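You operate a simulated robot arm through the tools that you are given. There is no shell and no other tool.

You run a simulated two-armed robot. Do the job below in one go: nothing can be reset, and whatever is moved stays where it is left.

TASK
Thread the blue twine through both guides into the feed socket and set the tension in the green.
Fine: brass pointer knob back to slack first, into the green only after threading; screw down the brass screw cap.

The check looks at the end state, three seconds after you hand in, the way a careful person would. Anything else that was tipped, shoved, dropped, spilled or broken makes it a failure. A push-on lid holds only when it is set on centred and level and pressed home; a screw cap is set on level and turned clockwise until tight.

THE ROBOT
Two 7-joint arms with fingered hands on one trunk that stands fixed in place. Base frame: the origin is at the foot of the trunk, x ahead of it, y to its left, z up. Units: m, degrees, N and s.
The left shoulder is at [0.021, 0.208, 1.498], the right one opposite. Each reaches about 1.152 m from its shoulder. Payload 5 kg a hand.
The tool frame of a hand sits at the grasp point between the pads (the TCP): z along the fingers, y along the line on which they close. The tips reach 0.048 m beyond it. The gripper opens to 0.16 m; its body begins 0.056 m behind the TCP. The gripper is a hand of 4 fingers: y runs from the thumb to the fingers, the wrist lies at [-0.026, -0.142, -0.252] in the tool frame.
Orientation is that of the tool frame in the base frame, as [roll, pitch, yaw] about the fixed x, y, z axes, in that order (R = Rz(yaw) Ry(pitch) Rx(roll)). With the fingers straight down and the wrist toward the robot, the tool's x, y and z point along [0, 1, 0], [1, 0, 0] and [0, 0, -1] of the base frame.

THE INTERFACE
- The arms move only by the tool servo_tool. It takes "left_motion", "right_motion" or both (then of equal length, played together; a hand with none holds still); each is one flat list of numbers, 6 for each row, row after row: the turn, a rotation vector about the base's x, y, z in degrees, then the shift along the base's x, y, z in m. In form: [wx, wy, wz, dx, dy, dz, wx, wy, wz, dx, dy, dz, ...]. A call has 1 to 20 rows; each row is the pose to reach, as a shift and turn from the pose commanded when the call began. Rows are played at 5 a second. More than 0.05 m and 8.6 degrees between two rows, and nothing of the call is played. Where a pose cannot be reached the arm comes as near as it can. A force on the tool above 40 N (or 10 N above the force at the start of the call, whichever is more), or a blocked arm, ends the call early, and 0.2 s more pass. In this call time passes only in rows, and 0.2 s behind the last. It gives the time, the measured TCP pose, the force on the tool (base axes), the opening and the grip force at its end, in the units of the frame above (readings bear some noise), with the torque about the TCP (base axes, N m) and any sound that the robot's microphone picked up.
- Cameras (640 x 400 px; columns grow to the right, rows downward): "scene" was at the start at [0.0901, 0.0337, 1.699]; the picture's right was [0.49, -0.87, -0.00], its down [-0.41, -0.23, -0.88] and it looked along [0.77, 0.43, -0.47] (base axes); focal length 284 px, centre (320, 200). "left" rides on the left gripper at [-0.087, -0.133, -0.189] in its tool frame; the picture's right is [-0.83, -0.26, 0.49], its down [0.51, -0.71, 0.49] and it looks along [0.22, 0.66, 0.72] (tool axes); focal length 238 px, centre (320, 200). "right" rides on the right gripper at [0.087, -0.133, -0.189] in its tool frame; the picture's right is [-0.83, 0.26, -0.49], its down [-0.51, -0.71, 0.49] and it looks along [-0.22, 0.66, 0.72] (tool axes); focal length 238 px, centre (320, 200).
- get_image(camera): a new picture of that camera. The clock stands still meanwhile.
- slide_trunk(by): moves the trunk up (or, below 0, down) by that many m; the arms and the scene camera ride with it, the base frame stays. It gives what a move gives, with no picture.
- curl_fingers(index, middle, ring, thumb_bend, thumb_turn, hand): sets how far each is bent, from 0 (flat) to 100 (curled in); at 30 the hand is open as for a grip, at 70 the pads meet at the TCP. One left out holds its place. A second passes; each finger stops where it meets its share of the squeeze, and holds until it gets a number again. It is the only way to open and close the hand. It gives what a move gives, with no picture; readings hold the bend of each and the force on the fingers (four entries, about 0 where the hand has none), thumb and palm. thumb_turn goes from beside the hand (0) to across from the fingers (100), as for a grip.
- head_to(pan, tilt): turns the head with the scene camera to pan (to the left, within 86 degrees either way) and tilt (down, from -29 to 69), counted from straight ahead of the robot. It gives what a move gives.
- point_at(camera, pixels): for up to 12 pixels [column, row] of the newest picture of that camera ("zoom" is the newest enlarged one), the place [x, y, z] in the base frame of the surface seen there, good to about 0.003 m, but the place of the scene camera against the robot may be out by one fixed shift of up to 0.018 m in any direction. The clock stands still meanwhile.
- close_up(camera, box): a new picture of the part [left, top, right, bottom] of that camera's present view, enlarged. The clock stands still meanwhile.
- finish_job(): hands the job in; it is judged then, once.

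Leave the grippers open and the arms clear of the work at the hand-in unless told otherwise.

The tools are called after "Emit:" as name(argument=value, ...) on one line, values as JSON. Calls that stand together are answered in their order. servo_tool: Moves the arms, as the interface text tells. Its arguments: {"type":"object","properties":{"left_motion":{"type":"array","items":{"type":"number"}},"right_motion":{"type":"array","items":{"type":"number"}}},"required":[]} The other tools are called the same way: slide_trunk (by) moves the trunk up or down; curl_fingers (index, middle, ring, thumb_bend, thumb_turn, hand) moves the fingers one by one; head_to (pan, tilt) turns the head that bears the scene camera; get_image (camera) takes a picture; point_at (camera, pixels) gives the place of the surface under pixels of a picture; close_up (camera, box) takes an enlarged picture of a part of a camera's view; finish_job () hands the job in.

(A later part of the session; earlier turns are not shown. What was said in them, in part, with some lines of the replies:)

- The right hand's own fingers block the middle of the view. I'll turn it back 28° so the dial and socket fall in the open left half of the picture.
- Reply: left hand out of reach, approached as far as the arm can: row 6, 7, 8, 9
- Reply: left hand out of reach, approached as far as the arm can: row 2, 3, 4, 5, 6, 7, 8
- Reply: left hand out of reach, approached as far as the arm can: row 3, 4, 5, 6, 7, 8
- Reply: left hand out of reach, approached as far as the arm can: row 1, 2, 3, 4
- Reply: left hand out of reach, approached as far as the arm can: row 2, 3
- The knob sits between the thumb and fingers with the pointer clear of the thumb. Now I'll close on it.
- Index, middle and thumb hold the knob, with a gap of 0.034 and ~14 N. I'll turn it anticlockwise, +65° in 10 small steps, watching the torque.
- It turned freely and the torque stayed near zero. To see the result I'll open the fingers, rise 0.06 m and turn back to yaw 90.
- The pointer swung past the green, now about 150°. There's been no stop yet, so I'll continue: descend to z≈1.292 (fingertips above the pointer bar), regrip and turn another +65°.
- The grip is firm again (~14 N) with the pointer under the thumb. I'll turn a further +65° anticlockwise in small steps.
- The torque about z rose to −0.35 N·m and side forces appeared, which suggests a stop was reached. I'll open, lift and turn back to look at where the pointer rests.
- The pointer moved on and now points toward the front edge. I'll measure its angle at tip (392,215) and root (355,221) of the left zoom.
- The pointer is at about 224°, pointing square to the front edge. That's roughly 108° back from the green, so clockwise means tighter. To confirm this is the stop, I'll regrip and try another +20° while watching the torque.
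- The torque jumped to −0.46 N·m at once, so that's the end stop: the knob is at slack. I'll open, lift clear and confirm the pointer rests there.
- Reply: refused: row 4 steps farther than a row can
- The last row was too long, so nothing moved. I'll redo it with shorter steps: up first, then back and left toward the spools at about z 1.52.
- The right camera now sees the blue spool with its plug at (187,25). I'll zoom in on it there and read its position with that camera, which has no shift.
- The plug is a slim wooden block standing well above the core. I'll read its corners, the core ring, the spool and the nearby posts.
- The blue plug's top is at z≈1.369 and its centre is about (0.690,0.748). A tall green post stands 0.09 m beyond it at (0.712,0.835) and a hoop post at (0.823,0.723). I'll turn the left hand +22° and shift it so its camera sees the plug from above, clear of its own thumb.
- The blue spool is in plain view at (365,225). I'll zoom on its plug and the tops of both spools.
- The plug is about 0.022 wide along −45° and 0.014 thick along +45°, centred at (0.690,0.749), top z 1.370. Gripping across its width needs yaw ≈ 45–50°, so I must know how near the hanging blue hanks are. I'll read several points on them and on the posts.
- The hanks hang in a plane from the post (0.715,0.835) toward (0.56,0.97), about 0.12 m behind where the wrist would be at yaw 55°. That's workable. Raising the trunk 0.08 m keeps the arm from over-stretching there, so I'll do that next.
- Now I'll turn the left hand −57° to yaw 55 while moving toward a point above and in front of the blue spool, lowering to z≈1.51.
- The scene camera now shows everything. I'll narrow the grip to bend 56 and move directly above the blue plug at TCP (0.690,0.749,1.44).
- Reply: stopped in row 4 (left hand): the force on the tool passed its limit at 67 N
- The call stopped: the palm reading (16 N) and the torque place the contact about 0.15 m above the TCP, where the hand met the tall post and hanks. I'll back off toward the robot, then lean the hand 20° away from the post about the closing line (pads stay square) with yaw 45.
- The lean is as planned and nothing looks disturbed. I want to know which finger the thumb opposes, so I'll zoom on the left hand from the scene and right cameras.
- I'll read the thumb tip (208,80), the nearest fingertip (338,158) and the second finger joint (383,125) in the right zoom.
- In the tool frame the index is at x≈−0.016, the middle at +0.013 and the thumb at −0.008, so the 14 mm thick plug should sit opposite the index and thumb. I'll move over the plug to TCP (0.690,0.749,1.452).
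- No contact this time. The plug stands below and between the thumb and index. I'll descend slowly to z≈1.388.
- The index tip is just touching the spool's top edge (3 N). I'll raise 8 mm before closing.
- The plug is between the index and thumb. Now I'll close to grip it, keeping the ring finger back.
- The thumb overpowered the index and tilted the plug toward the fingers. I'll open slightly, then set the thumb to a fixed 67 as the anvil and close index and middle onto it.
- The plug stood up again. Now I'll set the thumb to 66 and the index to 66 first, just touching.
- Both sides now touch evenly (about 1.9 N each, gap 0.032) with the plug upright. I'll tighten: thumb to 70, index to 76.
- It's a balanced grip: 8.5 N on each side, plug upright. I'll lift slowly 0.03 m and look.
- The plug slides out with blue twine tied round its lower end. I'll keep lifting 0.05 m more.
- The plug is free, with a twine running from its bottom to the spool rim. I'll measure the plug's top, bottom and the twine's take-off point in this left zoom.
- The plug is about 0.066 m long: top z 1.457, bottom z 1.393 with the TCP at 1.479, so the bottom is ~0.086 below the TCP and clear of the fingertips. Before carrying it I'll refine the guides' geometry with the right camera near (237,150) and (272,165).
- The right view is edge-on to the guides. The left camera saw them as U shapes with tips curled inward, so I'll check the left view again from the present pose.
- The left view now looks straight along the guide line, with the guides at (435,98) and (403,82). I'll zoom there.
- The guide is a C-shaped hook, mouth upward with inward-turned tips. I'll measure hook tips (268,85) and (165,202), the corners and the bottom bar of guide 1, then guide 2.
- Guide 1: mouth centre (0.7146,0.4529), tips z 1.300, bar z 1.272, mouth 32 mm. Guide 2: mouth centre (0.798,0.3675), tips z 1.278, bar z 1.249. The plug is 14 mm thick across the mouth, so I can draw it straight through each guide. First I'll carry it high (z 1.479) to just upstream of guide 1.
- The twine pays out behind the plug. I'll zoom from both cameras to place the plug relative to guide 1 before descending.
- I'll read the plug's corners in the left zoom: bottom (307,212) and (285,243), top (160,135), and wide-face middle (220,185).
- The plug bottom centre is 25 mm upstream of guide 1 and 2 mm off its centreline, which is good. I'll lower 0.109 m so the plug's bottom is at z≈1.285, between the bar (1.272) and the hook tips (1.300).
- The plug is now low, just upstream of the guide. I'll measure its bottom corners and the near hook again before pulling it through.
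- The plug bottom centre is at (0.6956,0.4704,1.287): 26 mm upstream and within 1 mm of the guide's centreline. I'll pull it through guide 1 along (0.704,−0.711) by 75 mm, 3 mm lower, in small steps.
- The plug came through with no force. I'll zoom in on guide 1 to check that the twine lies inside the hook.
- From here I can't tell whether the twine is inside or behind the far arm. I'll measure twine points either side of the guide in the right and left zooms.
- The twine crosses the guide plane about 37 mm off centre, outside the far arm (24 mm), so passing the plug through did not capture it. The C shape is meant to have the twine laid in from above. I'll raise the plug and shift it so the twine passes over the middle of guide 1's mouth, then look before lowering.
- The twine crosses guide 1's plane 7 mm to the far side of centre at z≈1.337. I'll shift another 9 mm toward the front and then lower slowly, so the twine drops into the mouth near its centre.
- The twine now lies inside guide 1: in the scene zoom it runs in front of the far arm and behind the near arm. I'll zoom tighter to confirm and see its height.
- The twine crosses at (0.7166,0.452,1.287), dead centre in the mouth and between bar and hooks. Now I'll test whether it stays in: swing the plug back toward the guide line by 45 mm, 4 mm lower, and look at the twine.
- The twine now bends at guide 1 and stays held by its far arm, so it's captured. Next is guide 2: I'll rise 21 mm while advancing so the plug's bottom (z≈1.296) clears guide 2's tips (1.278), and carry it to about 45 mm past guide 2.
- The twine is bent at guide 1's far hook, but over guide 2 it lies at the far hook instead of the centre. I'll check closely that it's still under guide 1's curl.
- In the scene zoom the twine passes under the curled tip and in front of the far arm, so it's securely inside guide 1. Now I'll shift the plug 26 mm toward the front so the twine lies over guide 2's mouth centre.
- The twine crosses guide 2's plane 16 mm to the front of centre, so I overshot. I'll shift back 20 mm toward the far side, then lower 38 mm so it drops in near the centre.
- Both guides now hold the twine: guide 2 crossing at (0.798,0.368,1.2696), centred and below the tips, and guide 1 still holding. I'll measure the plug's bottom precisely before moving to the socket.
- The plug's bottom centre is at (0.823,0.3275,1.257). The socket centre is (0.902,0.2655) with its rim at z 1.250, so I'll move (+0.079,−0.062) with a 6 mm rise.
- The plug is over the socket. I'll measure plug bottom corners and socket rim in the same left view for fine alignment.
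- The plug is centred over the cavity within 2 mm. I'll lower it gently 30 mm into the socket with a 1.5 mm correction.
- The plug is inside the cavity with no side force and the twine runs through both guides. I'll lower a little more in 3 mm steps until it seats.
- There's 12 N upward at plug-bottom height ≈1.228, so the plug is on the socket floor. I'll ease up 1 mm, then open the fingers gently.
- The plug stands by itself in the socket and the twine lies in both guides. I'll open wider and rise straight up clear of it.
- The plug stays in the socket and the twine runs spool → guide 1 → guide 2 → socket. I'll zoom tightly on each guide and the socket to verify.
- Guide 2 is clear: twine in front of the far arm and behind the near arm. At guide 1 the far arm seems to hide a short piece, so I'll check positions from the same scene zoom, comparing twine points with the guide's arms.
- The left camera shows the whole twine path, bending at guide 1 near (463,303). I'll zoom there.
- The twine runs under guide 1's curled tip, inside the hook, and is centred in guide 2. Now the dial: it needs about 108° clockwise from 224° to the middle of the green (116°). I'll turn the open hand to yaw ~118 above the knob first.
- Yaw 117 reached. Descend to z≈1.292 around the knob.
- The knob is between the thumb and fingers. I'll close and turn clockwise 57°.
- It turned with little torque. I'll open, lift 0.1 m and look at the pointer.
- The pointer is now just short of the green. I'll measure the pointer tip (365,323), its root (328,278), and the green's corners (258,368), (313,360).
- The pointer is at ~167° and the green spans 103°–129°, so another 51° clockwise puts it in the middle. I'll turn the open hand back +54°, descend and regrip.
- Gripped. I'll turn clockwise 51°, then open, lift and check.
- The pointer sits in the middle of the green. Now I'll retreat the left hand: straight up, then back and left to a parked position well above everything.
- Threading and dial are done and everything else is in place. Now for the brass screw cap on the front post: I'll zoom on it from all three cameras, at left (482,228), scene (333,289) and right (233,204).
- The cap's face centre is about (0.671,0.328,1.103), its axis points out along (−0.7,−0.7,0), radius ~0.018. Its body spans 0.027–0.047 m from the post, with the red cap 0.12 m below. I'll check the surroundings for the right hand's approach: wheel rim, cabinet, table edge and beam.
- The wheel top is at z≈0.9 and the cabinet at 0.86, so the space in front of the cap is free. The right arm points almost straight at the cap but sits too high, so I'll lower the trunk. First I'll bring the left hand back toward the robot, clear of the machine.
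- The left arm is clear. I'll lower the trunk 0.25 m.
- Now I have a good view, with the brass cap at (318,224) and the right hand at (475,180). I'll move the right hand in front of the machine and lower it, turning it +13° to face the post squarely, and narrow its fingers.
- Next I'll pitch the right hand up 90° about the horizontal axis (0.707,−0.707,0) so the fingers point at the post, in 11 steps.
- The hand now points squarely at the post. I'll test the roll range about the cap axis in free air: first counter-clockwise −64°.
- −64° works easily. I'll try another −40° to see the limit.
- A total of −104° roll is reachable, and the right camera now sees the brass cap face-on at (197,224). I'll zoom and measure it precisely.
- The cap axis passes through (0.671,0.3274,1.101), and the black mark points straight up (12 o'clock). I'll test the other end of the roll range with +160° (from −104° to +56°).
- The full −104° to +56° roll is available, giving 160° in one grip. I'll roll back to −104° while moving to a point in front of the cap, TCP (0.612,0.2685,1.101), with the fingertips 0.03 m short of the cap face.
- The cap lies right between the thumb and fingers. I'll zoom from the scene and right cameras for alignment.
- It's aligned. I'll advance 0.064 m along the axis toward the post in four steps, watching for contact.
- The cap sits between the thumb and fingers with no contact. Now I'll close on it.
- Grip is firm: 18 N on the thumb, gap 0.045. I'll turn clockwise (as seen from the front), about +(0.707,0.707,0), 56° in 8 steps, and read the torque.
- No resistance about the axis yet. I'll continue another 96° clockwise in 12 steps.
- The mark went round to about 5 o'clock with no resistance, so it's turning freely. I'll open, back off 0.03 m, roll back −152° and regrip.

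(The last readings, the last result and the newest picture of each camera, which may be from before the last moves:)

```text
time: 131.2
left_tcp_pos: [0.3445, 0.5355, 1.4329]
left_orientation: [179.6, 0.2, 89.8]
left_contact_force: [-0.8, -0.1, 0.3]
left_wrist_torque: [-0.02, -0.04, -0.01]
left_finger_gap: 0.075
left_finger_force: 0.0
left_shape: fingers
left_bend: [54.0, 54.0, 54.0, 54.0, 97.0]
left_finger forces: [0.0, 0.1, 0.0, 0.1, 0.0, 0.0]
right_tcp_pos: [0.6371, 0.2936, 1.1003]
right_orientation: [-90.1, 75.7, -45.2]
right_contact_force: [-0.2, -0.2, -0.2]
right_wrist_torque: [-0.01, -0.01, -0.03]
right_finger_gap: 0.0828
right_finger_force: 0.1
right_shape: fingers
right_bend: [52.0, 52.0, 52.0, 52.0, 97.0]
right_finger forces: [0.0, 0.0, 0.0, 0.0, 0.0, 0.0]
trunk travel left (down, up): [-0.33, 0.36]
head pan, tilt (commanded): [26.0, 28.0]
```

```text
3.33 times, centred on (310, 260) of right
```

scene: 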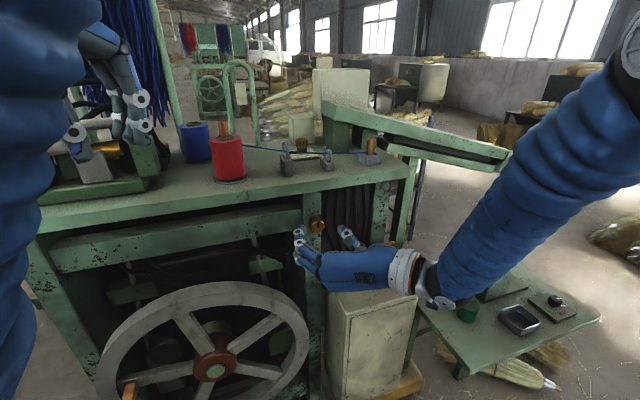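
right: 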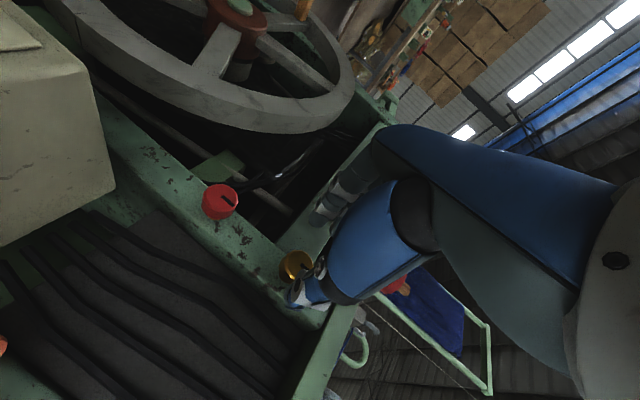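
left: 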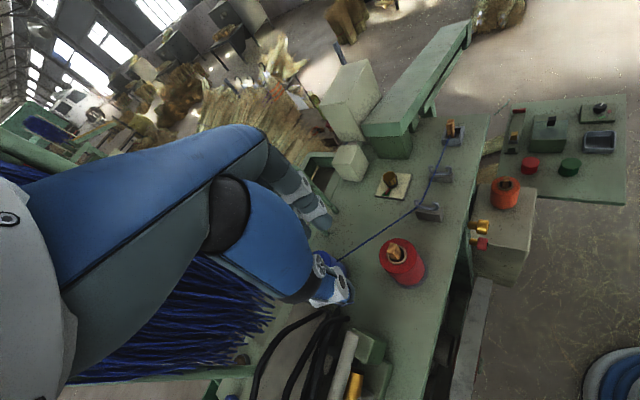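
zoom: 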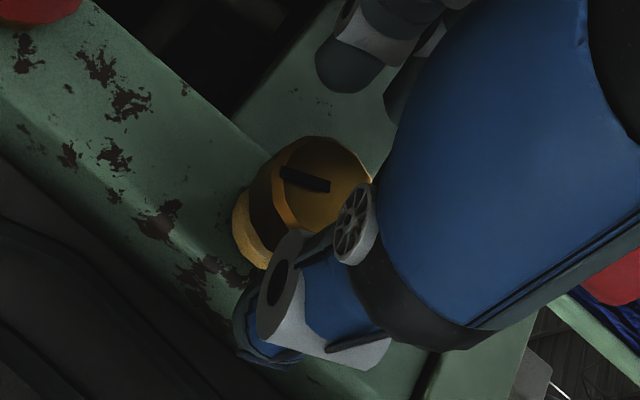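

The cap looks different, with more of the brass neck showing. I'll zoom in and measure its position before doing anything else.

Emit:
close_up(camera="scene", box=[300, 205, 340, 245])

Emit:
close_up(camera="right", box=[270, 225, 340, 285])

Emit:
point_at(camera="zoom", pixels=[[340, 150], [290, 130], [300, 90], [370, 100], [240, 160], [190, 230], [210, 270], [150, 200], [100, 150], [330, 110]])

```text
10.00 times, centred on (320, 225) of scene
```

zoom: 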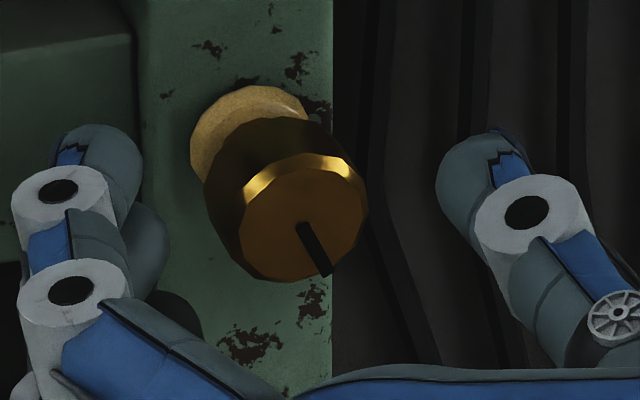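

```text
6.67 times, centred on (305, 255) of right
```

zoom: 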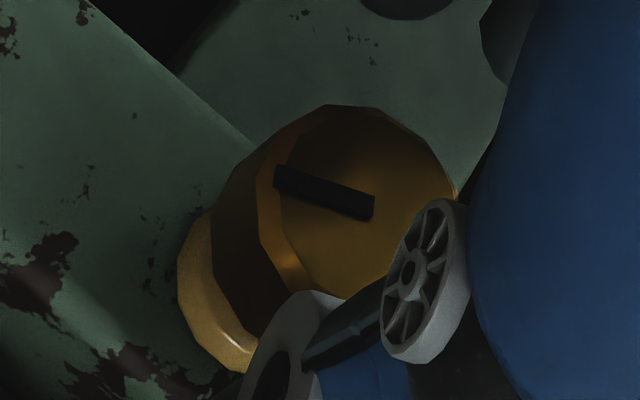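

```text
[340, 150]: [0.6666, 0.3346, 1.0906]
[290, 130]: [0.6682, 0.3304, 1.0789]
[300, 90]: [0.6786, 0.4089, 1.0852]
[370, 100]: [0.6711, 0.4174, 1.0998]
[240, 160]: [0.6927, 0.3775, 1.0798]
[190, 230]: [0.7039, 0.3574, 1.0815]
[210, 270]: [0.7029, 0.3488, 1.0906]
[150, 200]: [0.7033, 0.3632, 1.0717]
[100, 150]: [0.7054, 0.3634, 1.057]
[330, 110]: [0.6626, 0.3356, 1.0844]
```

Behind the cap there's now a tan disc against the post. I'll measure the face outline and the disc more carefully, and compare with the red cap.

Emit:
close_up(camera="right", box=[270, 225, 340, 285])

Emit:
point_at(camera="zoom", pixels=[[280, 235], [445, 190], [360, 120], [330, 285], [350, 200], [225, 240], [240, 200], [210, 300], [195, 265], [230, 350], [400, 150], [385, 260]])

Emit:
get_image(camera="right")

```text
6.67 times, centred on (305, 255) of right
```

zoom: 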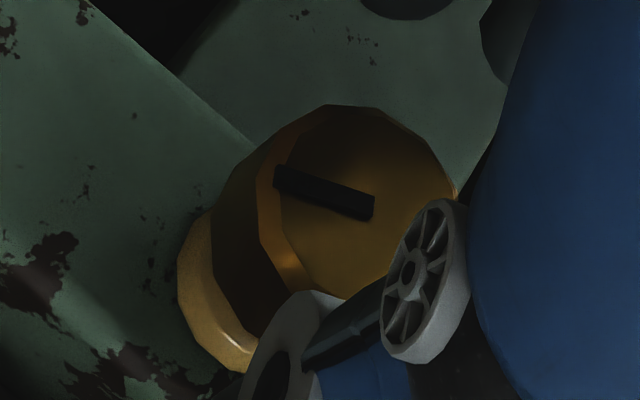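

```text
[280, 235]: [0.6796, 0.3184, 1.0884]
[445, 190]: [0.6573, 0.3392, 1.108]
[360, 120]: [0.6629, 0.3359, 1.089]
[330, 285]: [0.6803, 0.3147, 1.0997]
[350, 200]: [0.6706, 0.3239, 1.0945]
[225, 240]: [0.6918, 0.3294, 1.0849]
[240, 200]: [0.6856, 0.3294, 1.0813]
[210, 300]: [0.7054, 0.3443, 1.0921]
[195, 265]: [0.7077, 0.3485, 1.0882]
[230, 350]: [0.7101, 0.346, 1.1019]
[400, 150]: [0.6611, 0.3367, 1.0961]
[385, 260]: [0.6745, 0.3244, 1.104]
```

```text
taken
```

right: 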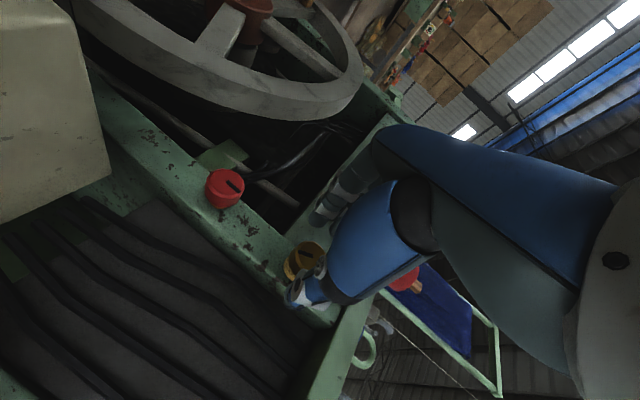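

The cap face is still level (all face points lie in one plane at 0.047 m from the post) and on axis. I'll compare with the red cap's neck for colour and size in the right view.

Emit:
close_up(camera="right", box=[190, 155, 260, 225])

Emit:
close_up(camera="left", box=[440, 180, 640, 340])

```text
5.71 times, centred on (225, 190) of right
```

zoom: 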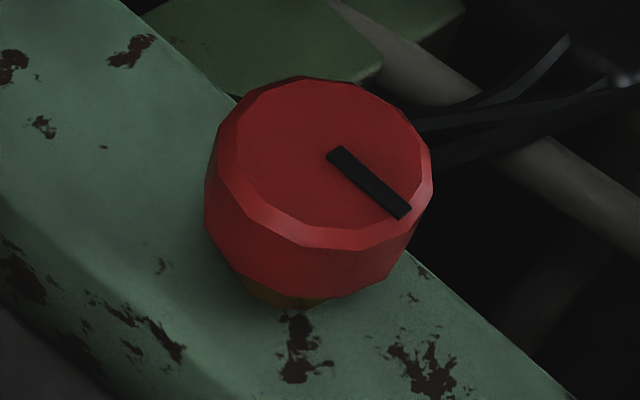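

```text
2.50 times, centred on (540, 260) of left
```

zoom: 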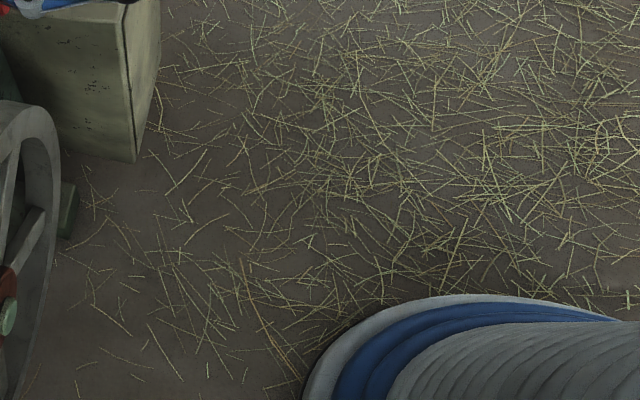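

Emit:
close_up(camera="scene", box=[308, 209, 330, 233])

Emit:
point_at(camera="zoom", pixels=[[160, 80], [130, 120], [200, 70], [260, 75], [180, 130], [220, 150], [300, 160], [260, 220], [330, 230], [400, 220]])

```text
16.00 times, centred on (319, 221) of scene
```

zoom: 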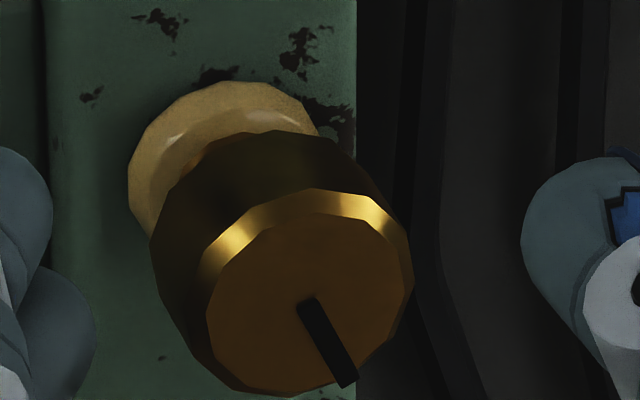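

```text
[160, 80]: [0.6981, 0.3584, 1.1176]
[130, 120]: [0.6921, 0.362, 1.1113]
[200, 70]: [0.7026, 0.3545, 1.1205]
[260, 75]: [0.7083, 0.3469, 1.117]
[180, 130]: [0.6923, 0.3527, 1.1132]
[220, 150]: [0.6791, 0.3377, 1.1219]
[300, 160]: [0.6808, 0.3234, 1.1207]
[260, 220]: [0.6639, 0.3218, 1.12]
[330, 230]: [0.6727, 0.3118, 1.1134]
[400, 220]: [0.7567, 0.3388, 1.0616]
```

A cream washer-like ring now shows on the neck near the post. Whatever it is, the instruction is to turn until tight, and no tightness has been felt yet. I'll advance again and regrip.

Emit:
servo_tool(right_motion=[0, 0, 0, 0.0106, 0.0106, 0, 0, 0, 0, 0.0212, 0.0222, 0])

Emit:
curl_fingers(hand="right", index=74, middle=74, ring=64, thumb_bend=74)

Emit:
close_up(camera="scene", box=[300, 200, 345, 245])

```text
time: 131.8
left_tcp_pos: [0.3447, 0.5359, 1.4325]
left_orientation: [179.8, 0.2, 89.7]
left_contact_force: [0.6, 0.4, -0.7]
left_wrist_torque: [0.02, 0.06, 0.03]
left_finger_gap: 0.075
left_finger_force: 0.0
left_shape: fingers
left_bend: [54.0, 54.0, 54.0, 54.0, 97.0]
left_finger forces: [0.1, 0.0, 0.0, 0.0, 0.0, 0.0]
right_tcp_pos: [0.6588, 0.3167, 1.0989]
right_orientation: [-90.2, 76.0, -45.2]
right_contact_force: [0.7, 0.2, -0.3]
right_wrist_torque: [0.01, 0.02, 0.03]
right_finger_gap: 0.0829
right_finger_force: 0.1
right_shape: fingers
right_bend: [52.0, 52.0, 52.0, 52.0, 97.0]
right_finger forces: [0.2, 0.0, 0.1, 0.1, 0.0, 0.1]
trunk travel left (down, up): [-0.33, 0.36]
head pan, tilt (commanded): [26.0, 28.0]
```

```text
time: 132.8
left_tcp_pos: [0.3442, 0.5363, 1.4323]
left_orientation: [179.6, 0.2, 89.7]
left_contact_force: [-0.1, 0.4, 0.9]
left_wrist_torque: [0.01, 0.0, 0.01]
left_finger_gap: 0.0752
left_finger_force: 0.1
left_shape: fingers
left_bend: [54.0, 54.0, 54.0, 54.0, 97.0]
left_finger forces: [0.0, 0.0, 0.0, 0.1, 0.0, 0.0]
right_tcp_pos: [0.6583, 0.3179, 1.1005]
right_orientation: [-90.1, 76.0, -45.0]
right_contact_force: [2.2, 4.0, 7.4]
right_wrist_torque: [0.22, -0.2, 0.06]
right_finger_gap: 0.0429
right_finger_force: 17.5
right_shape: fingers
right_bend: [62.0, 65.0, 64.0, 64.0, 97.0]
right_finger forces: [8.1, 9.4, 0.0, 0.0, 17.7, 0.0]
trunk travel left (down, up): [-0.33, 0.36]
head pan, tilt (commanded): [26.0, 28.0]
```

```text
8.89 times, centred on (322, 222) of scene
```

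zoom: 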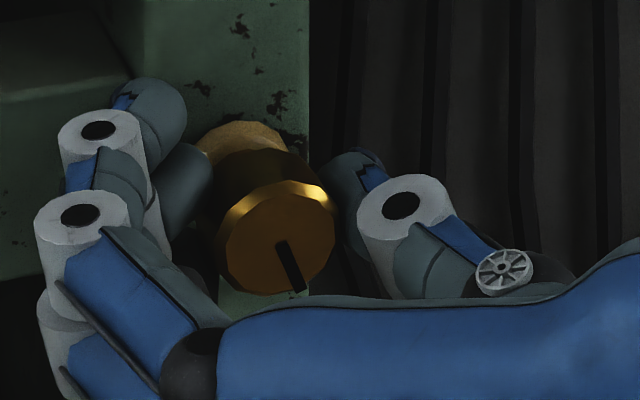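

I'm holding again, with the mark at about 5 o'clock. Turn clockwise 80° and read the torque.

Emit:
servo_tool(right_motion=[5.66, 5.66, 0, 0, 0, 0, 11.31, 11.31, 0, 0, 0, 0, 16.97, 16.97, 0, 0, 0, 0, 22.63, 22.63, 0, 0, 0, 0, 28.28, 28.28, 0, 0, 0, 0, 33.94, 33.94, 0, 0, 0, 0, 39.6, 39.6, 0, 0, 0, 0, 45.25, 45.25, 0, 0, 0, 0, 50.91, 50.91, 0, 0, 0, 0, 56.57, 56.57, 0, 0, 0, 0])

Emit:
close_up(camera="scene", box=[300, 200, 345, 245])

```text
time: 135.1
left_tcp_pos: [0.3464, 0.5335, 1.4331]
left_orientation: [179.8, 0.2, 89.7]
left_contact_force: [-0.2, -0.1, -0.9]
left_wrist_torque: [0.0, 0.0, -0.04]
left_finger_gap: 0.0752
left_finger_force: 0.0
left_shape: fingers
left_bend: [54.0, 54.0, 54.0, 54.0, 97.0]
left_finger forces: [0.0, 0.0, 0.1, 0.0, 0.0, 0.0]
right_tcp_pos: [0.66, 0.315, 1.1011]
right_orientation: [90.0, 23.9, 135.0]
right_contact_force: [3.6, -4.5, -1.1]
right_wrist_torque: [-0.46, -0.32, -0.14]
right_finger_gap: 0.046
right_finger_force: 20.0
right_shape: fingers
right_bend: [61.0, 65.0, 64.0, 64.0, 100.0]
right_finger forces: [12.1, 6.5, 0.1, 0.1, 21.3, 0.1]
trunk travel left (down, up): [-0.33, 0.36]
head pan, tilt (commanded): [26.0, 28.0]
```

```text
8.89 times, centred on (322, 222) of scene
```

zoom: 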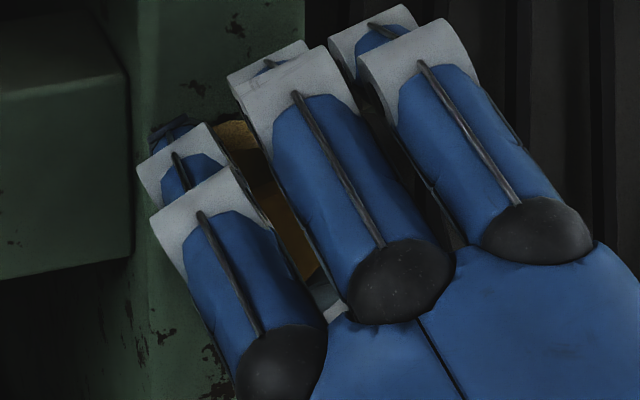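

Now the torque about the axis is −0.55 N·m, resisting clockwise turn. I'll turn a further 24° to confirm that it's tight.

Emit:
servo_tool(right_motion=[4.24, 4.24, 0, 0, 0, 0, 8.49, 8.49, 0, 0, 0, 0, 12.73, 12.73, 0, 0, 0, 0, 16.97, 16.97, 0, 0, 0, 0])

Emit:
close_up(camera="scene", box=[300, 200, 345, 245])

```text
time: 136.1
left_tcp_pos: [0.3462, 0.5329, 1.4326]
left_orientation: [179.9, 0.1, 89.8]
left_contact_force: [-0.6, -0.3, -0.8]
left_wrist_torque: [0.06, 0.05, 0.01]
left_finger_gap: 0.075
left_finger_force: 0.1
left_shape: fingers
left_bend: [54.0, 54.0, 54.0, 54.0, 97.0]
left_finger forces: [0.0, 0.1, 0.0, 0.0, 0.0, 0.0]
right_tcp_pos: [0.6598, 0.3156, 1.0992]
right_orientation: [90.0, -0.1, 135.0]
right_contact_force: [14.6, -7.9, -0.3]
right_wrist_torque: [-0.52, -0.59, -0.46]
right_finger_gap: 0.0466
right_finger_force: 21.5
right_shape: fingers
right_bend: [62.0, 65.0, 64.0, 64.0, 100.0]
right_finger forces: [11.5, 6.8, 0.1, 0.1, 25.5, 0.0]
trunk travel left (down, up): [-0.33, 0.36]
head pan, tilt (commanded): [26.0, 28.0]
```

```text
8.89 times, centred on (322, 222) of scene
```

zoom: 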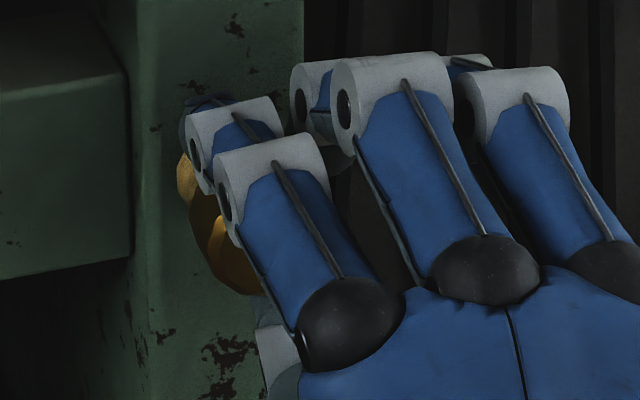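

The torque climbed to −0.78 N·m, so the cap is tight. I'll open, back off along the axis 0.1 m and inspect.

Emit:
curl_fingers(hand="right", index=50, middle=50, ring=50, thumb_bend=50)

Emit:
servo_tool(right_motion=[0, 0, 0, -0.0177, -0.0177, 0, 0, 0, 0, -0.0424, -0.0424, 0, 0, 0, 0, -0.0707, -0.0707, 0, 0, 0, 0, -0.099, -0.099, 0])

Emit:
close_up(camera="scene", box=[300, 200, 345, 275])

Emit:
get_image(camera="scene")

Emit:
get_image(camera="right")

```text
time: 137.1
left_tcp_pos: [0.3451, 0.5339, 1.4313]
left_orientation: [179.8, 0.2, 89.7]
left_contact_force: [0.2, -0.5, -0.4]
left_wrist_torque: [0.05, 0.05, 0.02]
left_finger_gap: 0.0751
left_finger_force: 0.1
left_shape: fingers
left_bend: [54.0, 54.0, 54.0, 54.0, 97.0]
left_finger forces: [0.0, 0.0, 0.1, 0.1, 0.0, 0.0]
right_tcp_pos: [0.6581, 0.3163, 1.0998]
right_orientation: [90.0, 0.0, 135.0]
right_contact_force: [0.9, -0.1, -0.1]
right_wrist_torque: [-0.02, -0.02, 0.06]
right_finger_gap: 0.0909
right_finger_force: 0.1
right_shape: fingers
right_bend: [50.0, 50.0, 50.0, 50.0, 97.0]
right_finger forces: [0.0, 0.0, 0.1, 0.0, 0.0, 0.0]
trunk travel left (down, up): [-0.33, 0.36]
head pan, tilt (commanded): [26.0, 28.0]
```

```text
time: 138.1
left_tcp_pos: [0.3433, 0.5331, 1.4335]
left_orientation: [179.7, 0.0, 89.8]
left_contact_force: [-1.3, -1.5, 1.5]
left_wrist_torque: [0.11, -0.02, -0.01]
left_finger_gap: 0.0751
left_finger_force: 0.1
left_shape: fingers
left_bend: [54.0, 54.0, 54.0, 54.0, 97.0]
left_finger forces: [0.1, 0.0, 0.0, 0.1, 0.0, 0.0]
right_tcp_pos: [0.557, 0.2174, 1.0995]
right_orientation: [90.0, 0.0, 135.1]
right_contact_force: [-0.7, -0.1, 0.4]
right_wrist_torque: [-0.03, 0.0, -0.03]
right_finger_gap: 0.0907
right_finger_force: 0.0
right_shape: fingers
right_bend: [50.0, 50.0, 50.0, 50.0, 97.0]
right_finger forces: [0.1, 0.0, 0.0, 0.1, 0.0, 0.0]
trunk travel left (down, up): [-0.33, 0.36]
head pan, tilt (commanded): [26.0, 28.0]
```

```text
5.33 times, centred on (322, 238) of scene
```

zoom: 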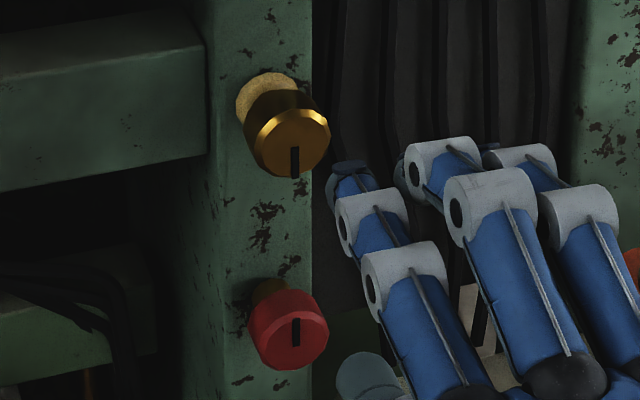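

```text
taken
```

scene: 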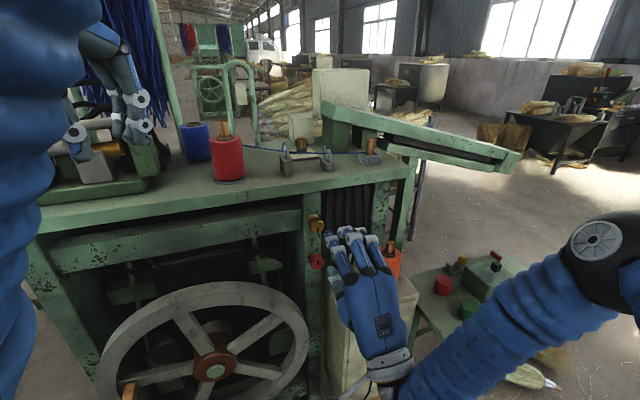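

```text
taken
```

right: 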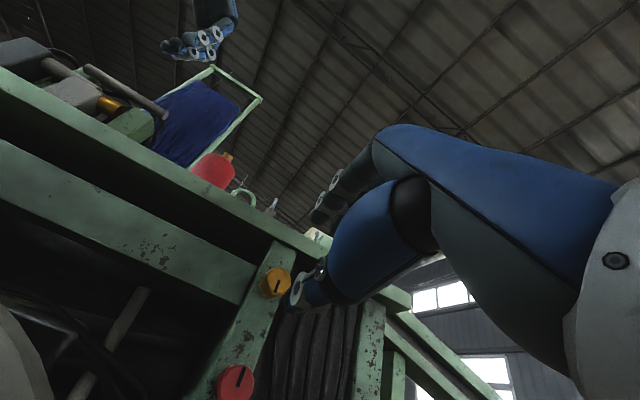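

The brass mark now points straight down: about 180° clockwise from the start, and it stopped there with rising torque. To be certain it's tight and not slipping, I'll regrip at a fresh angle and try once more. First I'll roll −64° and advance.

Emit:
servo_tool(right_motion=[-5.66, -5.66, 0, 0.005, 0.005, 0, -11.31, -11.31, 0, 0.01, 0.01, 0, -16.97, -16.97, 0, 0.015, 0.015, 0, -22.63, -22.63, 0, 0.02, 0.02, 0, -28.28, -28.28, 0, 0.025, 0.025, 0, -33.94, -33.94, 0, 0.03, 0.03, 0, -39.6, -39.6, 0, 0.04, 0.04, 0, -45.25, -45.25, 0, 0.05, 0.05, 0, -45.25, -45.25, 0, 0.07, 0.07, 0, -45.25, -45.25, 0, 0.085, 0.085, 0, -45.25, -45.25, 0, 0.099, 0.099, 0.001])

Emit:
curl_fingers(hand="right", index=74, middle=74, ring=64, thumb_bend=74)

Emit:
servo_tool(right_motion=[4.24, 4.24, 0, 0, 0, 0, 8.49, 8.49, 0, 0, 0, 0, 12.73, 12.73, 0, 0, 0, 0, 16.97, 16.97, 0, 0, 0, 0])

```text
time: 140.4
left_tcp_pos: [0.3453, 0.536, 1.4328]
left_orientation: [179.8, 0.1, 89.8]
left_contact_force: [0.3, 0.3, -0.7]
left_wrist_torque: [-0.06, 0.02, -0.05]
left_finger_gap: 0.0751
left_finger_force: 0.1
left_shape: fingers
left_bend: [54.0, 54.0, 54.0, 54.0, 97.0]
left_finger forces: [0.0, 0.0, 0.0, 0.0, 0.0, 0.0]
right_tcp_pos: [0.658, 0.3165, 1.1025]
right_orientation: [90.2, 64.0, 135.3]
right_contact_force: [0.5, -0.2, 0.0]
right_wrist_torque: [0.04, -0.02, 0.02]
right_finger_gap: 0.0908
right_finger_force: 0.0
right_shape: fingers
right_bend: [50.0, 50.0, 50.0, 50.0, 97.0]
right_finger forces: [0.0, 0.1, 0.0, 0.0, 0.0, 0.0]
trunk travel left (down, up): [-0.33, 0.36]
head pan, tilt (commanded): [26.0, 28.0]
```

```text
time: 141.4
left_tcp_pos: [0.3436, 0.5347, 1.4328]
left_orientation: [179.8, 0.1, 89.7]
left_contact_force: [0.1, -0.8, -0.2]
left_wrist_torque: [-0.02, -0.01, -0.03]
left_finger_gap: 0.0751
left_finger_force: 0.1
left_shape: fingers
left_bend: [54.0, 54.0, 54.0, 54.0, 97.0]
left_finger forces: [0.0, 0.1, 0.0, 0.0, 0.0, 0.1]
right_tcp_pos: [0.6584, 0.3158, 1.1024]
right_orientation: [90.0, 64.0, 135.0]
right_contact_force: [6.4, -0.1, 3.5]
right_wrist_torque: [0.0, -0.22, -0.1]
right_finger_gap: 0.0447
right_finger_force: 17.8
right_shape: fingers
right_bend: [62.0, 66.0, 64.0, 63.0, 97.0]
right_finger forces: [8.7, 8.2, 0.0, 0.0, 18.7, 0.1]
trunk travel left (down, up): [-0.33, 0.36]
head pan, tilt (commanded): [26.0, 28.0]
```

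```text
time: 142.4
left_tcp_pos: [0.345, 0.5344, 1.4319]
left_orientation: [179.8, 0.2, 89.8]
left_contact_force: [-0.3, 0.0, -0.1]
left_wrist_torque: [-0.01, 0.02, -0.02]
left_finger_gap: 0.0754
left_finger_force: 0.1
left_shape: fingers
left_bend: [54.0, 54.0, 54.0, 54.0, 97.0]
left_finger forces: [0.0, 0.0, 0.1, 0.0, 0.1, 0.0]
right_tcp_pos: [0.6587, 0.3157, 1.1021]
right_orientation: [90.2, 39.9, 135.2]
right_contact_force: [4.4, -1.2, -0.6]
right_wrist_torque: [-0.45, -0.42, -0.01]
right_finger_gap: 0.0453
right_finger_force: 19.8
right_shape: fingers
right_bend: [62.0, 65.0, 64.0, 63.0, 100.0]
right_finger forces: [12.3, 7.3, 0.0, 0.0, 20.8, 0.0]
trunk travel left (down, up): [-0.33, 0.36]
head pan, tilt (commanded): [26.0, 28.0]
```

Resistance comes at once (−0.6 N·m within 24°), so the cap is tight. I'll open fully, back off along the axis and check the mark.

Emit:
curl_fingers(hand="right", index=50, middle=50, ring=50, thumb_bend=50)

Emit:
servo_tool(right_motion=[0, 0, 0, -0.0177, -0.0177, 0, 0, 0, 0, -0.0424, -0.0424, 0, 0, 0, 0, -0.0707, -0.0707, 0, 0, 0, 0, -0.099, -0.099, 0, 0, 0, 0, -0.127, -0.127, 0])

Emit:
close_up(camera="scene", box=[300, 200, 345, 275])

Emit:
close_up(camera="right", box=[180, 200, 330, 400])

```text
time: 143.4
left_tcp_pos: [0.3437, 0.5349, 1.4336]
left_orientation: [179.7, 0.2, 89.8]
left_contact_force: [-0.6, -0.1, -0.3]
left_wrist_torque: [-0.01, -0.01, -0.02]
left_finger_gap: 0.0749
left_finger_force: 0.1
left_shape: fingers
left_bend: [54.0, 54.0, 54.0, 54.0, 97.0]
left_finger forces: [0.0, 0.1, 0.0, 0.1, 0.0, 0.1]
right_tcp_pos: [0.6581, 0.3167, 1.1022]
right_orientation: [90.1, 40.0, 135.2]
right_contact_force: [0.4, 1.1, -0.6]
right_wrist_torque: [0.0, 0.02, 0.03]
right_finger_gap: 0.0907
right_finger_force: 0.0
right_shape: fingers
right_bend: [50.0, 50.0, 50.0, 50.0, 98.0]
right_finger forces: [0.0, 0.1, 0.0, 0.1, 0.0, 0.1]
trunk travel left (down, up): [-0.33, 0.36]
head pan, tilt (commanded): [26.0, 28.0]
```

```text
time: 144.7
left_tcp_pos: [0.3438, 0.5336, 1.4324]
left_orientation: [179.8, 0.2, 89.8]
left_contact_force: [0.4, -1.0, 0.3]
left_wrist_torque: [0.05, -0.04, 0.01]
left_finger_gap: 0.0752
left_finger_force: 0.1
left_shape: fingers
left_bend: [54.0, 54.0, 54.0, 54.0, 97.0]
left_finger forces: [0.1, 0.0, 0.1, 0.0, 0.0, 0.1]
right_tcp_pos: [0.5298, 0.188, 1.1022]
right_orientation: [89.9, 40.0, 134.9]
right_contact_force: [-0.2, -1.0, 0.3]
right_wrist_torque: [-0.03, 0.02, -0.02]
right_finger_gap: 0.0909
right_finger_force: 0.1
right_shape: fingers
right_bend: [50.0, 50.0, 50.0, 50.0, 98.0]
right_finger forces: [0.0, 0.1, 0.1, 0.1, 0.0, 0.0]
trunk travel left (down, up): [-0.33, 0.36]
head pan, tilt (commanded): [26.0, 28.0]
```

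```text
5.33 times, centred on (322, 238) of scene
```

zoom: 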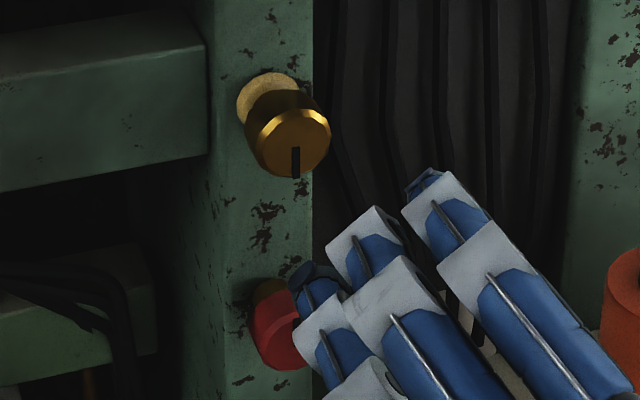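

```text
2.00 times, centred on (255, 300) of right
```

zoom: 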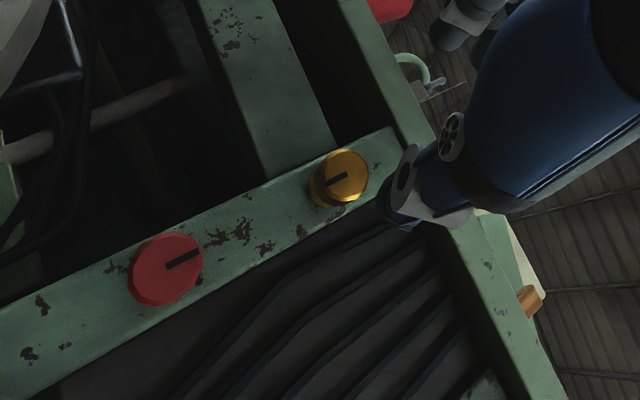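

The brass mark points straight down and is tight; the red cap is untouched with its mark still up. Now I'll retract the right hand: unroll 40° while rising, then pitch it back to fingers-down.

Emit:
servo_tool(right_motion=[5.66, 5.66, 0, -0.005, -0.005, 0.03, 11.31, 11.31, 0, -0.01, -0.01, 0.06, 16.97, 16.97, 0, -0.01, -0.01, 0.09, 22.63, 22.63, 0, -0.01, -0.01, 0.12, 28.28, 28.28, 0, -0.01, -0.01, 0.15])

Emit:
servo_tool(right_motion=[-5.79, 5.79, 0, 0, 0, 0, -11.57, 11.57, 0, 0, 0, 0, -17.36, 17.36, 0, 0, 0, 0, -23.14, 23.14, 0, 0, 0, 0, -28.93, 28.93, 0, 0, 0, 0, -34.71, 34.71, 0, 0, 0, 0, -40.5, 40.5, 0, 0, 0, 0, -46.28, 46.28, 0, 0, 0, 0, -52.07, 52.07, 0, 0, 0, 0, -57.85, 57.85, 0, 0, 0, 0, -63.64, 63.64, 0, 0, 0, 0])

Emit:
servo_tool(right_motion=[0, 0, 0, -0.005, -0.03, 0.03, 0, 0, 0, -0.01, -0.06, 0.06, 0, 0, 0, -0.015, -0.09, 0.09, 0, 0, 0, -0.02, -0.12, 0.12, 0, 0, 0, -0.02, -0.14, 0.14])

```text
time: 145.8
left_tcp_pos: [0.3439, 0.5349, 1.4331]
left_orientation: [179.7, 0.2, 89.7]
left_contact_force: [0.1, -0.5, -0.1]
left_wrist_torque: [0.05, 0.0, 0.01]
left_finger_gap: 0.075
left_finger_force: 0.1
left_shape: fingers
left_bend: [54.0, 54.0, 54.0, 54.0, 97.0]
left_finger forces: [0.1, 0.0, 0.0, 0.1, 0.1, 0.1]
right_tcp_pos: [0.5212, 0.1787, 1.253]
right_orientation: [90.0, -0.1, 135.0]
right_contact_force: [-0.4, 0.3, 0.7]
right_wrist_torque: [0.01, -0.02, 0.0]
right_finger_gap: 0.0911
right_finger_force: 0.1
right_shape: fingers
right_bend: [50.0, 50.0, 50.0, 50.0, 98.0]
right_finger forces: [0.0, 0.1, 0.0, 0.1, 0.1, 0.0]
trunk travel left (down, up): [-0.33, 0.36]
head pan, tilt (commanded): [26.0, 28.0]
```

```text
time: 148.2
left_tcp_pos: [0.3448, 0.5356, 1.4316]
left_orientation: [179.8, 0.3, 89.8]
left_contact_force: [0.2, 0.9, -0.9]
left_wrist_torque: [-0.1, 0.0, 0.0]
left_finger_gap: 0.0751
left_finger_force: 0.1
left_shape: fingers
left_bend: [54.0, 54.0, 54.0, 54.0, 97.0]
left_finger forces: [0.1, 0.1, 0.0, 0.0, 0.0, 0.0]
right_tcp_pos: [0.5215, 0.1816, 1.2521]
right_orientation: [-179.8, 0.0, 135.1]
right_contact_force: [0.7, -0.2, -0.6]
right_wrist_torque: [0.0, 0.04, 0.02]
right_finger_gap: 0.0913
right_finger_force: 0.2
right_shape: fingers
right_bend: [50.0, 50.0, 50.0, 50.0, 98.0]
right_finger forces: [0.0, 0.1, 0.0, 0.1, 0.0, 0.0]
trunk travel left (down, up): [-0.33, 0.36]
head pan, tilt (commanded): [26.0, 28.0]
```

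```text
time: 149.4
left_tcp_pos: [0.345, 0.5339, 1.4327]
left_orientation: [179.7, 0.2, 89.8]
left_contact_force: [0.9, -0.6, 0.5]
left_wrist_torque: [-0.03, 0.01, -0.03]
left_finger_gap: 0.075
left_finger_force: 0.1
left_shape: fingers
left_bend: [54.0, 54.0, 54.0, 54.0, 97.0]
left_finger forces: [0.0, 0.1, 0.0, 0.0, 0.0, 0.1]
right_tcp_pos: [0.5015, 0.0416, 1.3913]
right_orientation: [-179.9, -0.1, 135.1]
right_contact_force: [0.1, 0.0, 0.3]
right_wrist_torque: [0.02, -0.01, 0.04]
right_finger_gap: 0.091
right_finger_force: 0.1
right_shape: fingers
right_bend: [50.0, 50.0, 50.0, 50.0, 98.0]
right_finger forces: [0.1, 0.0, 0.1, 0.0, 0.1, 0.0]
trunk travel left (down, up): [-0.33, 0.36]
head pan, tilt (commanded): [26.0, 28.0]
```

Both hands are clear. I'll raise the trunk back 0.25 m for a good overview, open both hands fully, and inspect everything.

Emit:
slide_trunk(by=0.25)

Emit:
curl_fingers(hand="left", index=30, middle=30, ring=30, thumb_bend=30)

Emit:
curl_fingers(hand="right", index=30, middle=30, ring=30, thumb_bend=30)

Emit:
head_to(pan=30, tilt=28)

Emit:
get_image(camera="scene")

Emit:
close_up(camera="scene", box=[200, 180, 410, 270])

```text
time: 152.0
left_tcp_pos: [0.3454, 0.5346, 1.6829]
left_orientation: [179.8, 0.2, 89.9]
left_contact_force: [0.4, -0.4, 0.1]
left_wrist_torque: [0.03, 0.0, 0.01]
left_finger_gap: 0.0748
left_finger_force: 0.0
left_shape: fingers
left_bend: [54.0, 54.0, 54.0, 54.0, 97.0]
left_finger forces: [0.0, 0.1, 0.1, 0.1, 0.0, 0.0]
right_tcp_pos: [0.5014, 0.042, 1.641]
right_orientation: [179.9, 0.0, 135.0]
right_contact_force: [-0.8, -0.9, -0.8]
right_wrist_torque: [0.0, 0.04, 0.01]
right_finger_gap: 0.0911
right_finger_force: 0.1
right_shape: fingers
right_bend: [50.0, 50.0, 50.0, 50.0, 98.0]
right_finger forces: [0.0, 0.0, 0.0, 0.1, 0.0, 0.1]
trunk travel left (down, up): [-0.58, 0.11]
head pan, tilt (commanded): [26.0, 28.0]
```

```text
time: 153.0
left_tcp_pos: [0.3445, 0.5348, 1.6821]
left_orientation: [179.7, 0.1, 89.8]
left_contact_force: [-0.1, 0.0, -0.4]
left_wrist_torque: [0.0, 0.0, 0.0]
left_finger_gap: 0.1698
left_finger_force: 0.0
left_shape: fingers
left_bend: [30.0, 30.0, 30.0, 30.0, 97.0]
left_finger forces: [0.0, 0.0, 0.0, 0.0, 0.0, 0.0]
right_tcp_pos: [0.5019, 0.0429, 1.6415]
right_orientation: [-180.0, 0.0, 135.0]
right_contact_force: [0.5, -0.2, -0.7]
right_wrist_torque: [0.04, 0.01, 0.01]
right_finger_gap: 0.0911
right_finger_force: 0.1
right_shape: fingers
right_bend: [50.0, 50.0, 50.0, 50.0, 98.0]
right_finger forces: [0.2, 0.0, 0.1, 0.1, 0.1, 0.0]
trunk travel left (down, up): [-0.58, 0.11]
head pan, tilt (commanded): [26.0, 28.0]
```

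```text
time: 154.0
left_tcp_pos: [0.3438, 0.5343, 1.6822]
left_orientation: [179.7, 0.2, 89.8]
left_contact_force: [-0.1, -0.5, -0.8]
left_wrist_torque: [0.01, 0.02, 0.0]
left_finger_gap: 0.1696
left_finger_force: 0.1
left_shape: fingers
left_bend: [30.0, 30.0, 30.0, 30.0, 97.0]
left_finger forces: [0.0, 0.1, 0.0, 0.0, 0.0, 0.0]
right_tcp_pos: [0.5007, 0.0431, 1.6422]
right_orientation: [180.0, -0.1, 134.9]
right_contact_force: [0.3, 0.3, 1.0]
right_wrist_torque: [0.02, -0.02, 0.01]
right_finger_gap: 0.1699
right_finger_force: 0.1
right_shape: fingers
right_bend: [30.0, 30.0, 30.0, 30.0, 98.0]
right_finger forces: [0.1, 0.0, 0.0, 0.0, 0.0, 0.0]
trunk travel left (down, up): [-0.58, 0.11]
head pan, tilt (commanded): [26.0, 28.0]
```

```text
time: 154.7
left_tcp_pos: [0.3446, 0.5338, 1.6823]
left_orientation: [179.7, 0.2, 89.7]
left_contact_force: [0.3, 0.8, 0.1]
left_wrist_torque: [0.0, -0.02, 0.02]
left_finger_gap: 0.1698
left_finger_force: 0.1
left_shape: fingers
left_bend: [30.0, 30.0, 30.0, 30.0, 97.0]
left_finger forces: [0.0, 0.0, 0.0, 0.1, 0.0, 0.0]
right_tcp_pos: [0.5023, 0.0423, 1.6422]
right_orientation: [180.0, 0.1, 135.0]
right_contact_force: [0.3, 0.1, -0.2]
right_wrist_torque: [-0.01, 0.01, -0.01]
right_finger_gap: 0.17
right_finger_force: 0.0
right_shape: fingers
right_bend: [30.0, 30.0, 30.0, 30.0, 98.0]
right_finger forces: [0.1, 0.0, 0.0, 0.0, 0.0, 0.1]
trunk travel left (down, up): [-0.58, 0.11]
head pan, tilt (commanded): [30.0, 28.0]
```

```text
taken
```

scene: 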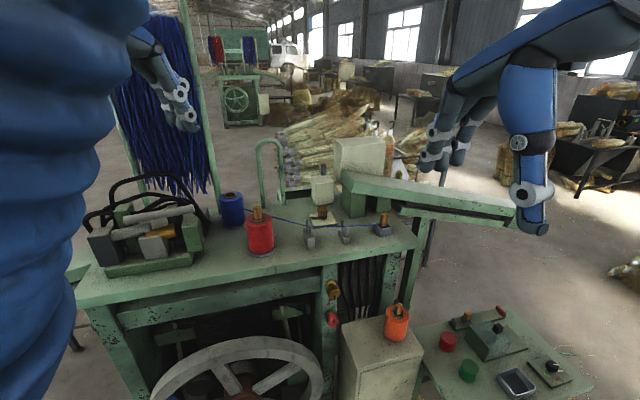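

```text
3.05 times, centred on (305, 225) of scene
```

zoom: 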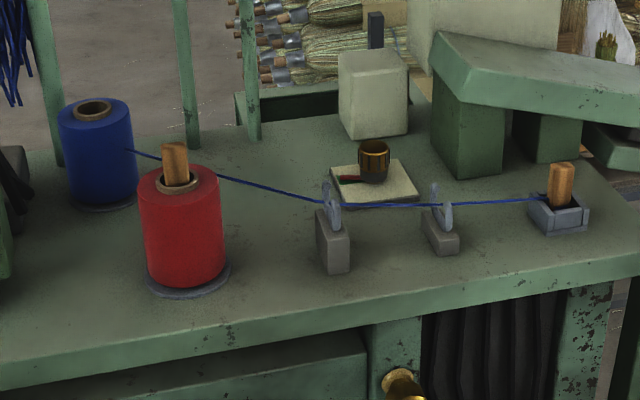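

All in place from here. Final close checks: dial pointer, both guides, socket, blue spool base and the caps.

Emit:
close_up(camera="scene", box=[300, 195, 355, 245])

Emit:
close_up(camera="scene", box=[310, 268, 356, 332])

Emit:
close_up(camera="right", box=[150, 30, 330, 230])

Emit:
close_up(camera="scene", box=[205, 180, 290, 265])

```text
8.00 times, centred on (328, 220) of scene
```

zoom: 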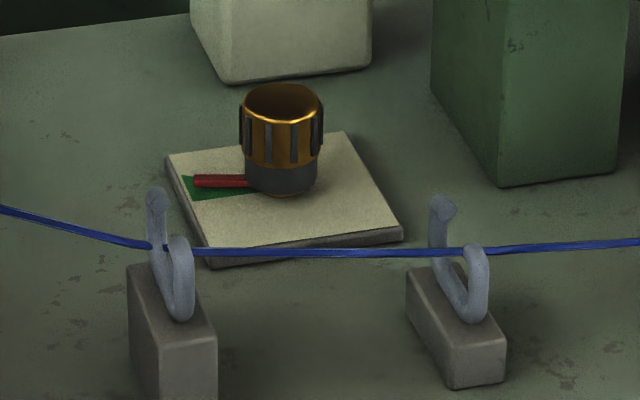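

```text
6.25 times, centred on (333, 300) of scene
```

zoom: 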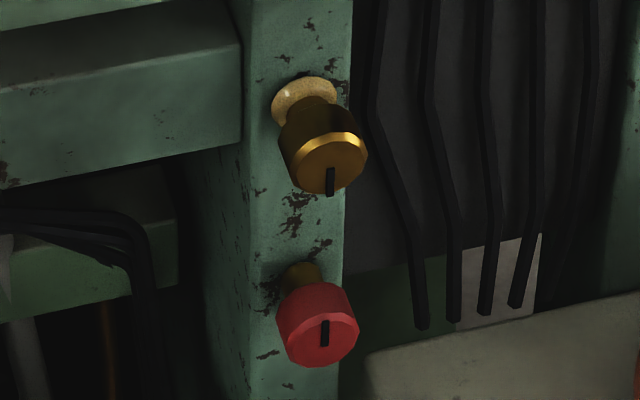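

```text
2.00 times, centred on (240, 130) of right
```

zoom: 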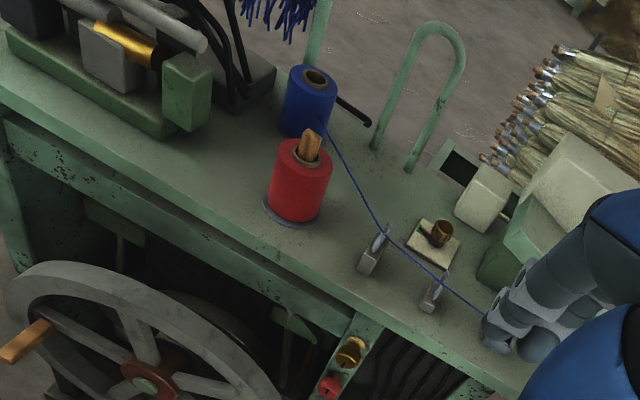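

```text
4.71 times, centred on (248, 222) of scene
```

zoom: 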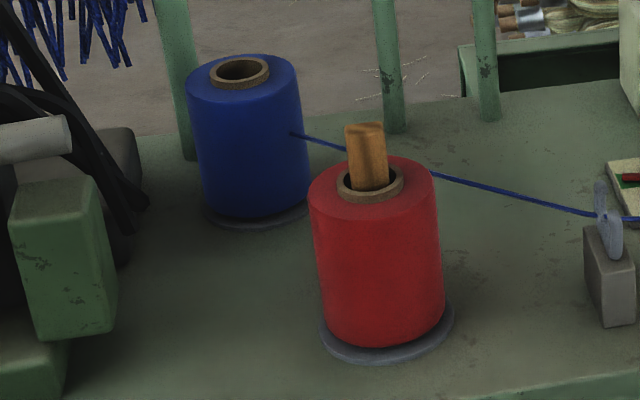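

Everything looks right. For certainty I'll measure the pointer angle and the brass cap from the right camera.

Emit:
close_up(camera="right", box=[270, 135, 320, 175])

Emit:
close_up(camera="right", box=[228, 185, 278, 235])

```text
10.00 times, centred on (295, 155) of right
```

zoom: 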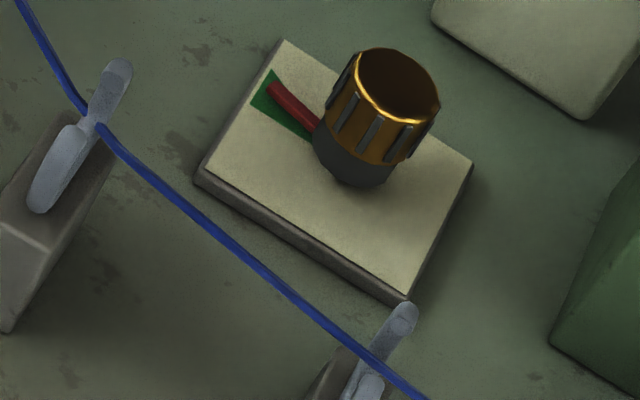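

```text
8.00 times, centred on (253, 210) of right
```

zoom: 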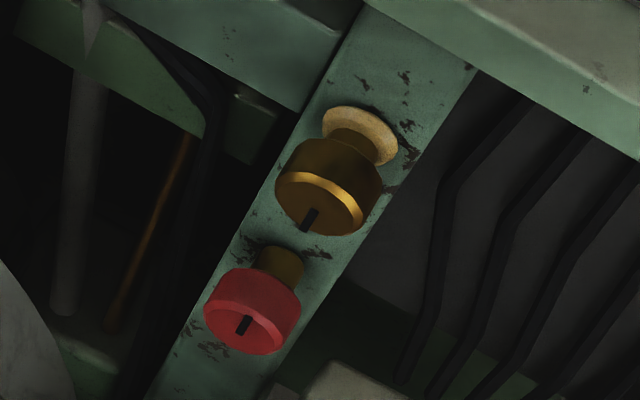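

A pale seal ring now shows behind the brass cap against the post, while the red one is unchanged. One last read of the pointer angle: tip (276,92), root (308,122), green edge corners.

Emit:
close_up(camera="right", box=[275, 138, 305, 162])

```text
16.00 times, centred on (290, 150) of right
```

zoom: 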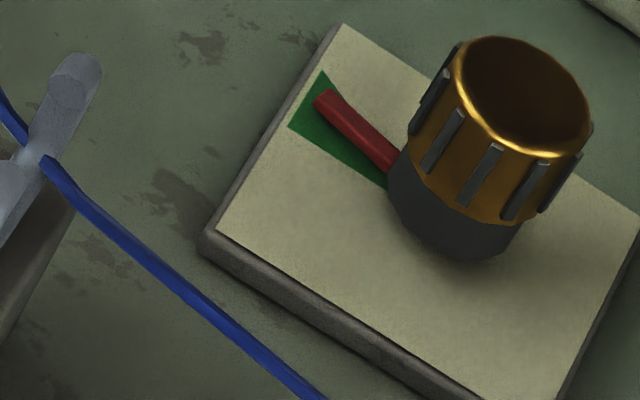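

Emit:
point_at(camera="zoom", pixels=[[324, 98], [350, 122], [380, 152], [324, 76], [293, 124], [520, 110], [370, 180]])

```text
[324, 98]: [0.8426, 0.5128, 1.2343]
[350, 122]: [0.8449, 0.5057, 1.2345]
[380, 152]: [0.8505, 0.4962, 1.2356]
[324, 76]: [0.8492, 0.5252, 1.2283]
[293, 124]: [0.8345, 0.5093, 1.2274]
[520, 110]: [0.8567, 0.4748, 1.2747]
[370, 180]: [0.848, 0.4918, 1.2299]
```

The pointer is at ~119° inside the green (103°–131°). The twine runs through both guides, the plug is seated in the socket, and the brass cap is tight. Both hands are open and clear of the machine, so I'm handing in the job.

Emit:
finish_job()

```text
The job is handed in.
```

The job is handed in. The blue twine is threaded, the tension is in the green and the brass screw cap is tight.

- **Tension knob, first step:** I turned the brass pointer knob anticlockwise to its end stop before touching the twine. I took that end as slack because the plate has no slack mark.
- **Threading:** The blue twine runs from its spool through both guides, and its wooden plug stands on the floor of the feed socket. Drawing the plug through guide 1 did not catch the twine at first, so I lifted it and laid it into each guide from above.
- **Tension knob, after threading:** The pointer now reads about 119°, and the green runs from about 103° to 131°.
- **Brass screw cap:** I turned it about half a turn clockwise until it would turn no further, then regripped it to check it was tight. A pale ring now shows behind it against the post that was not visible before. I don't know what that ring is. The red cap was not touched.

**Contacts along the way:**
- The left hand met the tall post or the hanging hanks beside the blue spool once, and that move stopped at 67 N. Nothing looked moved afterwards.
- The blue spool rocked slightly while I gripped its plug.

Both hands are open and clear of the machine.
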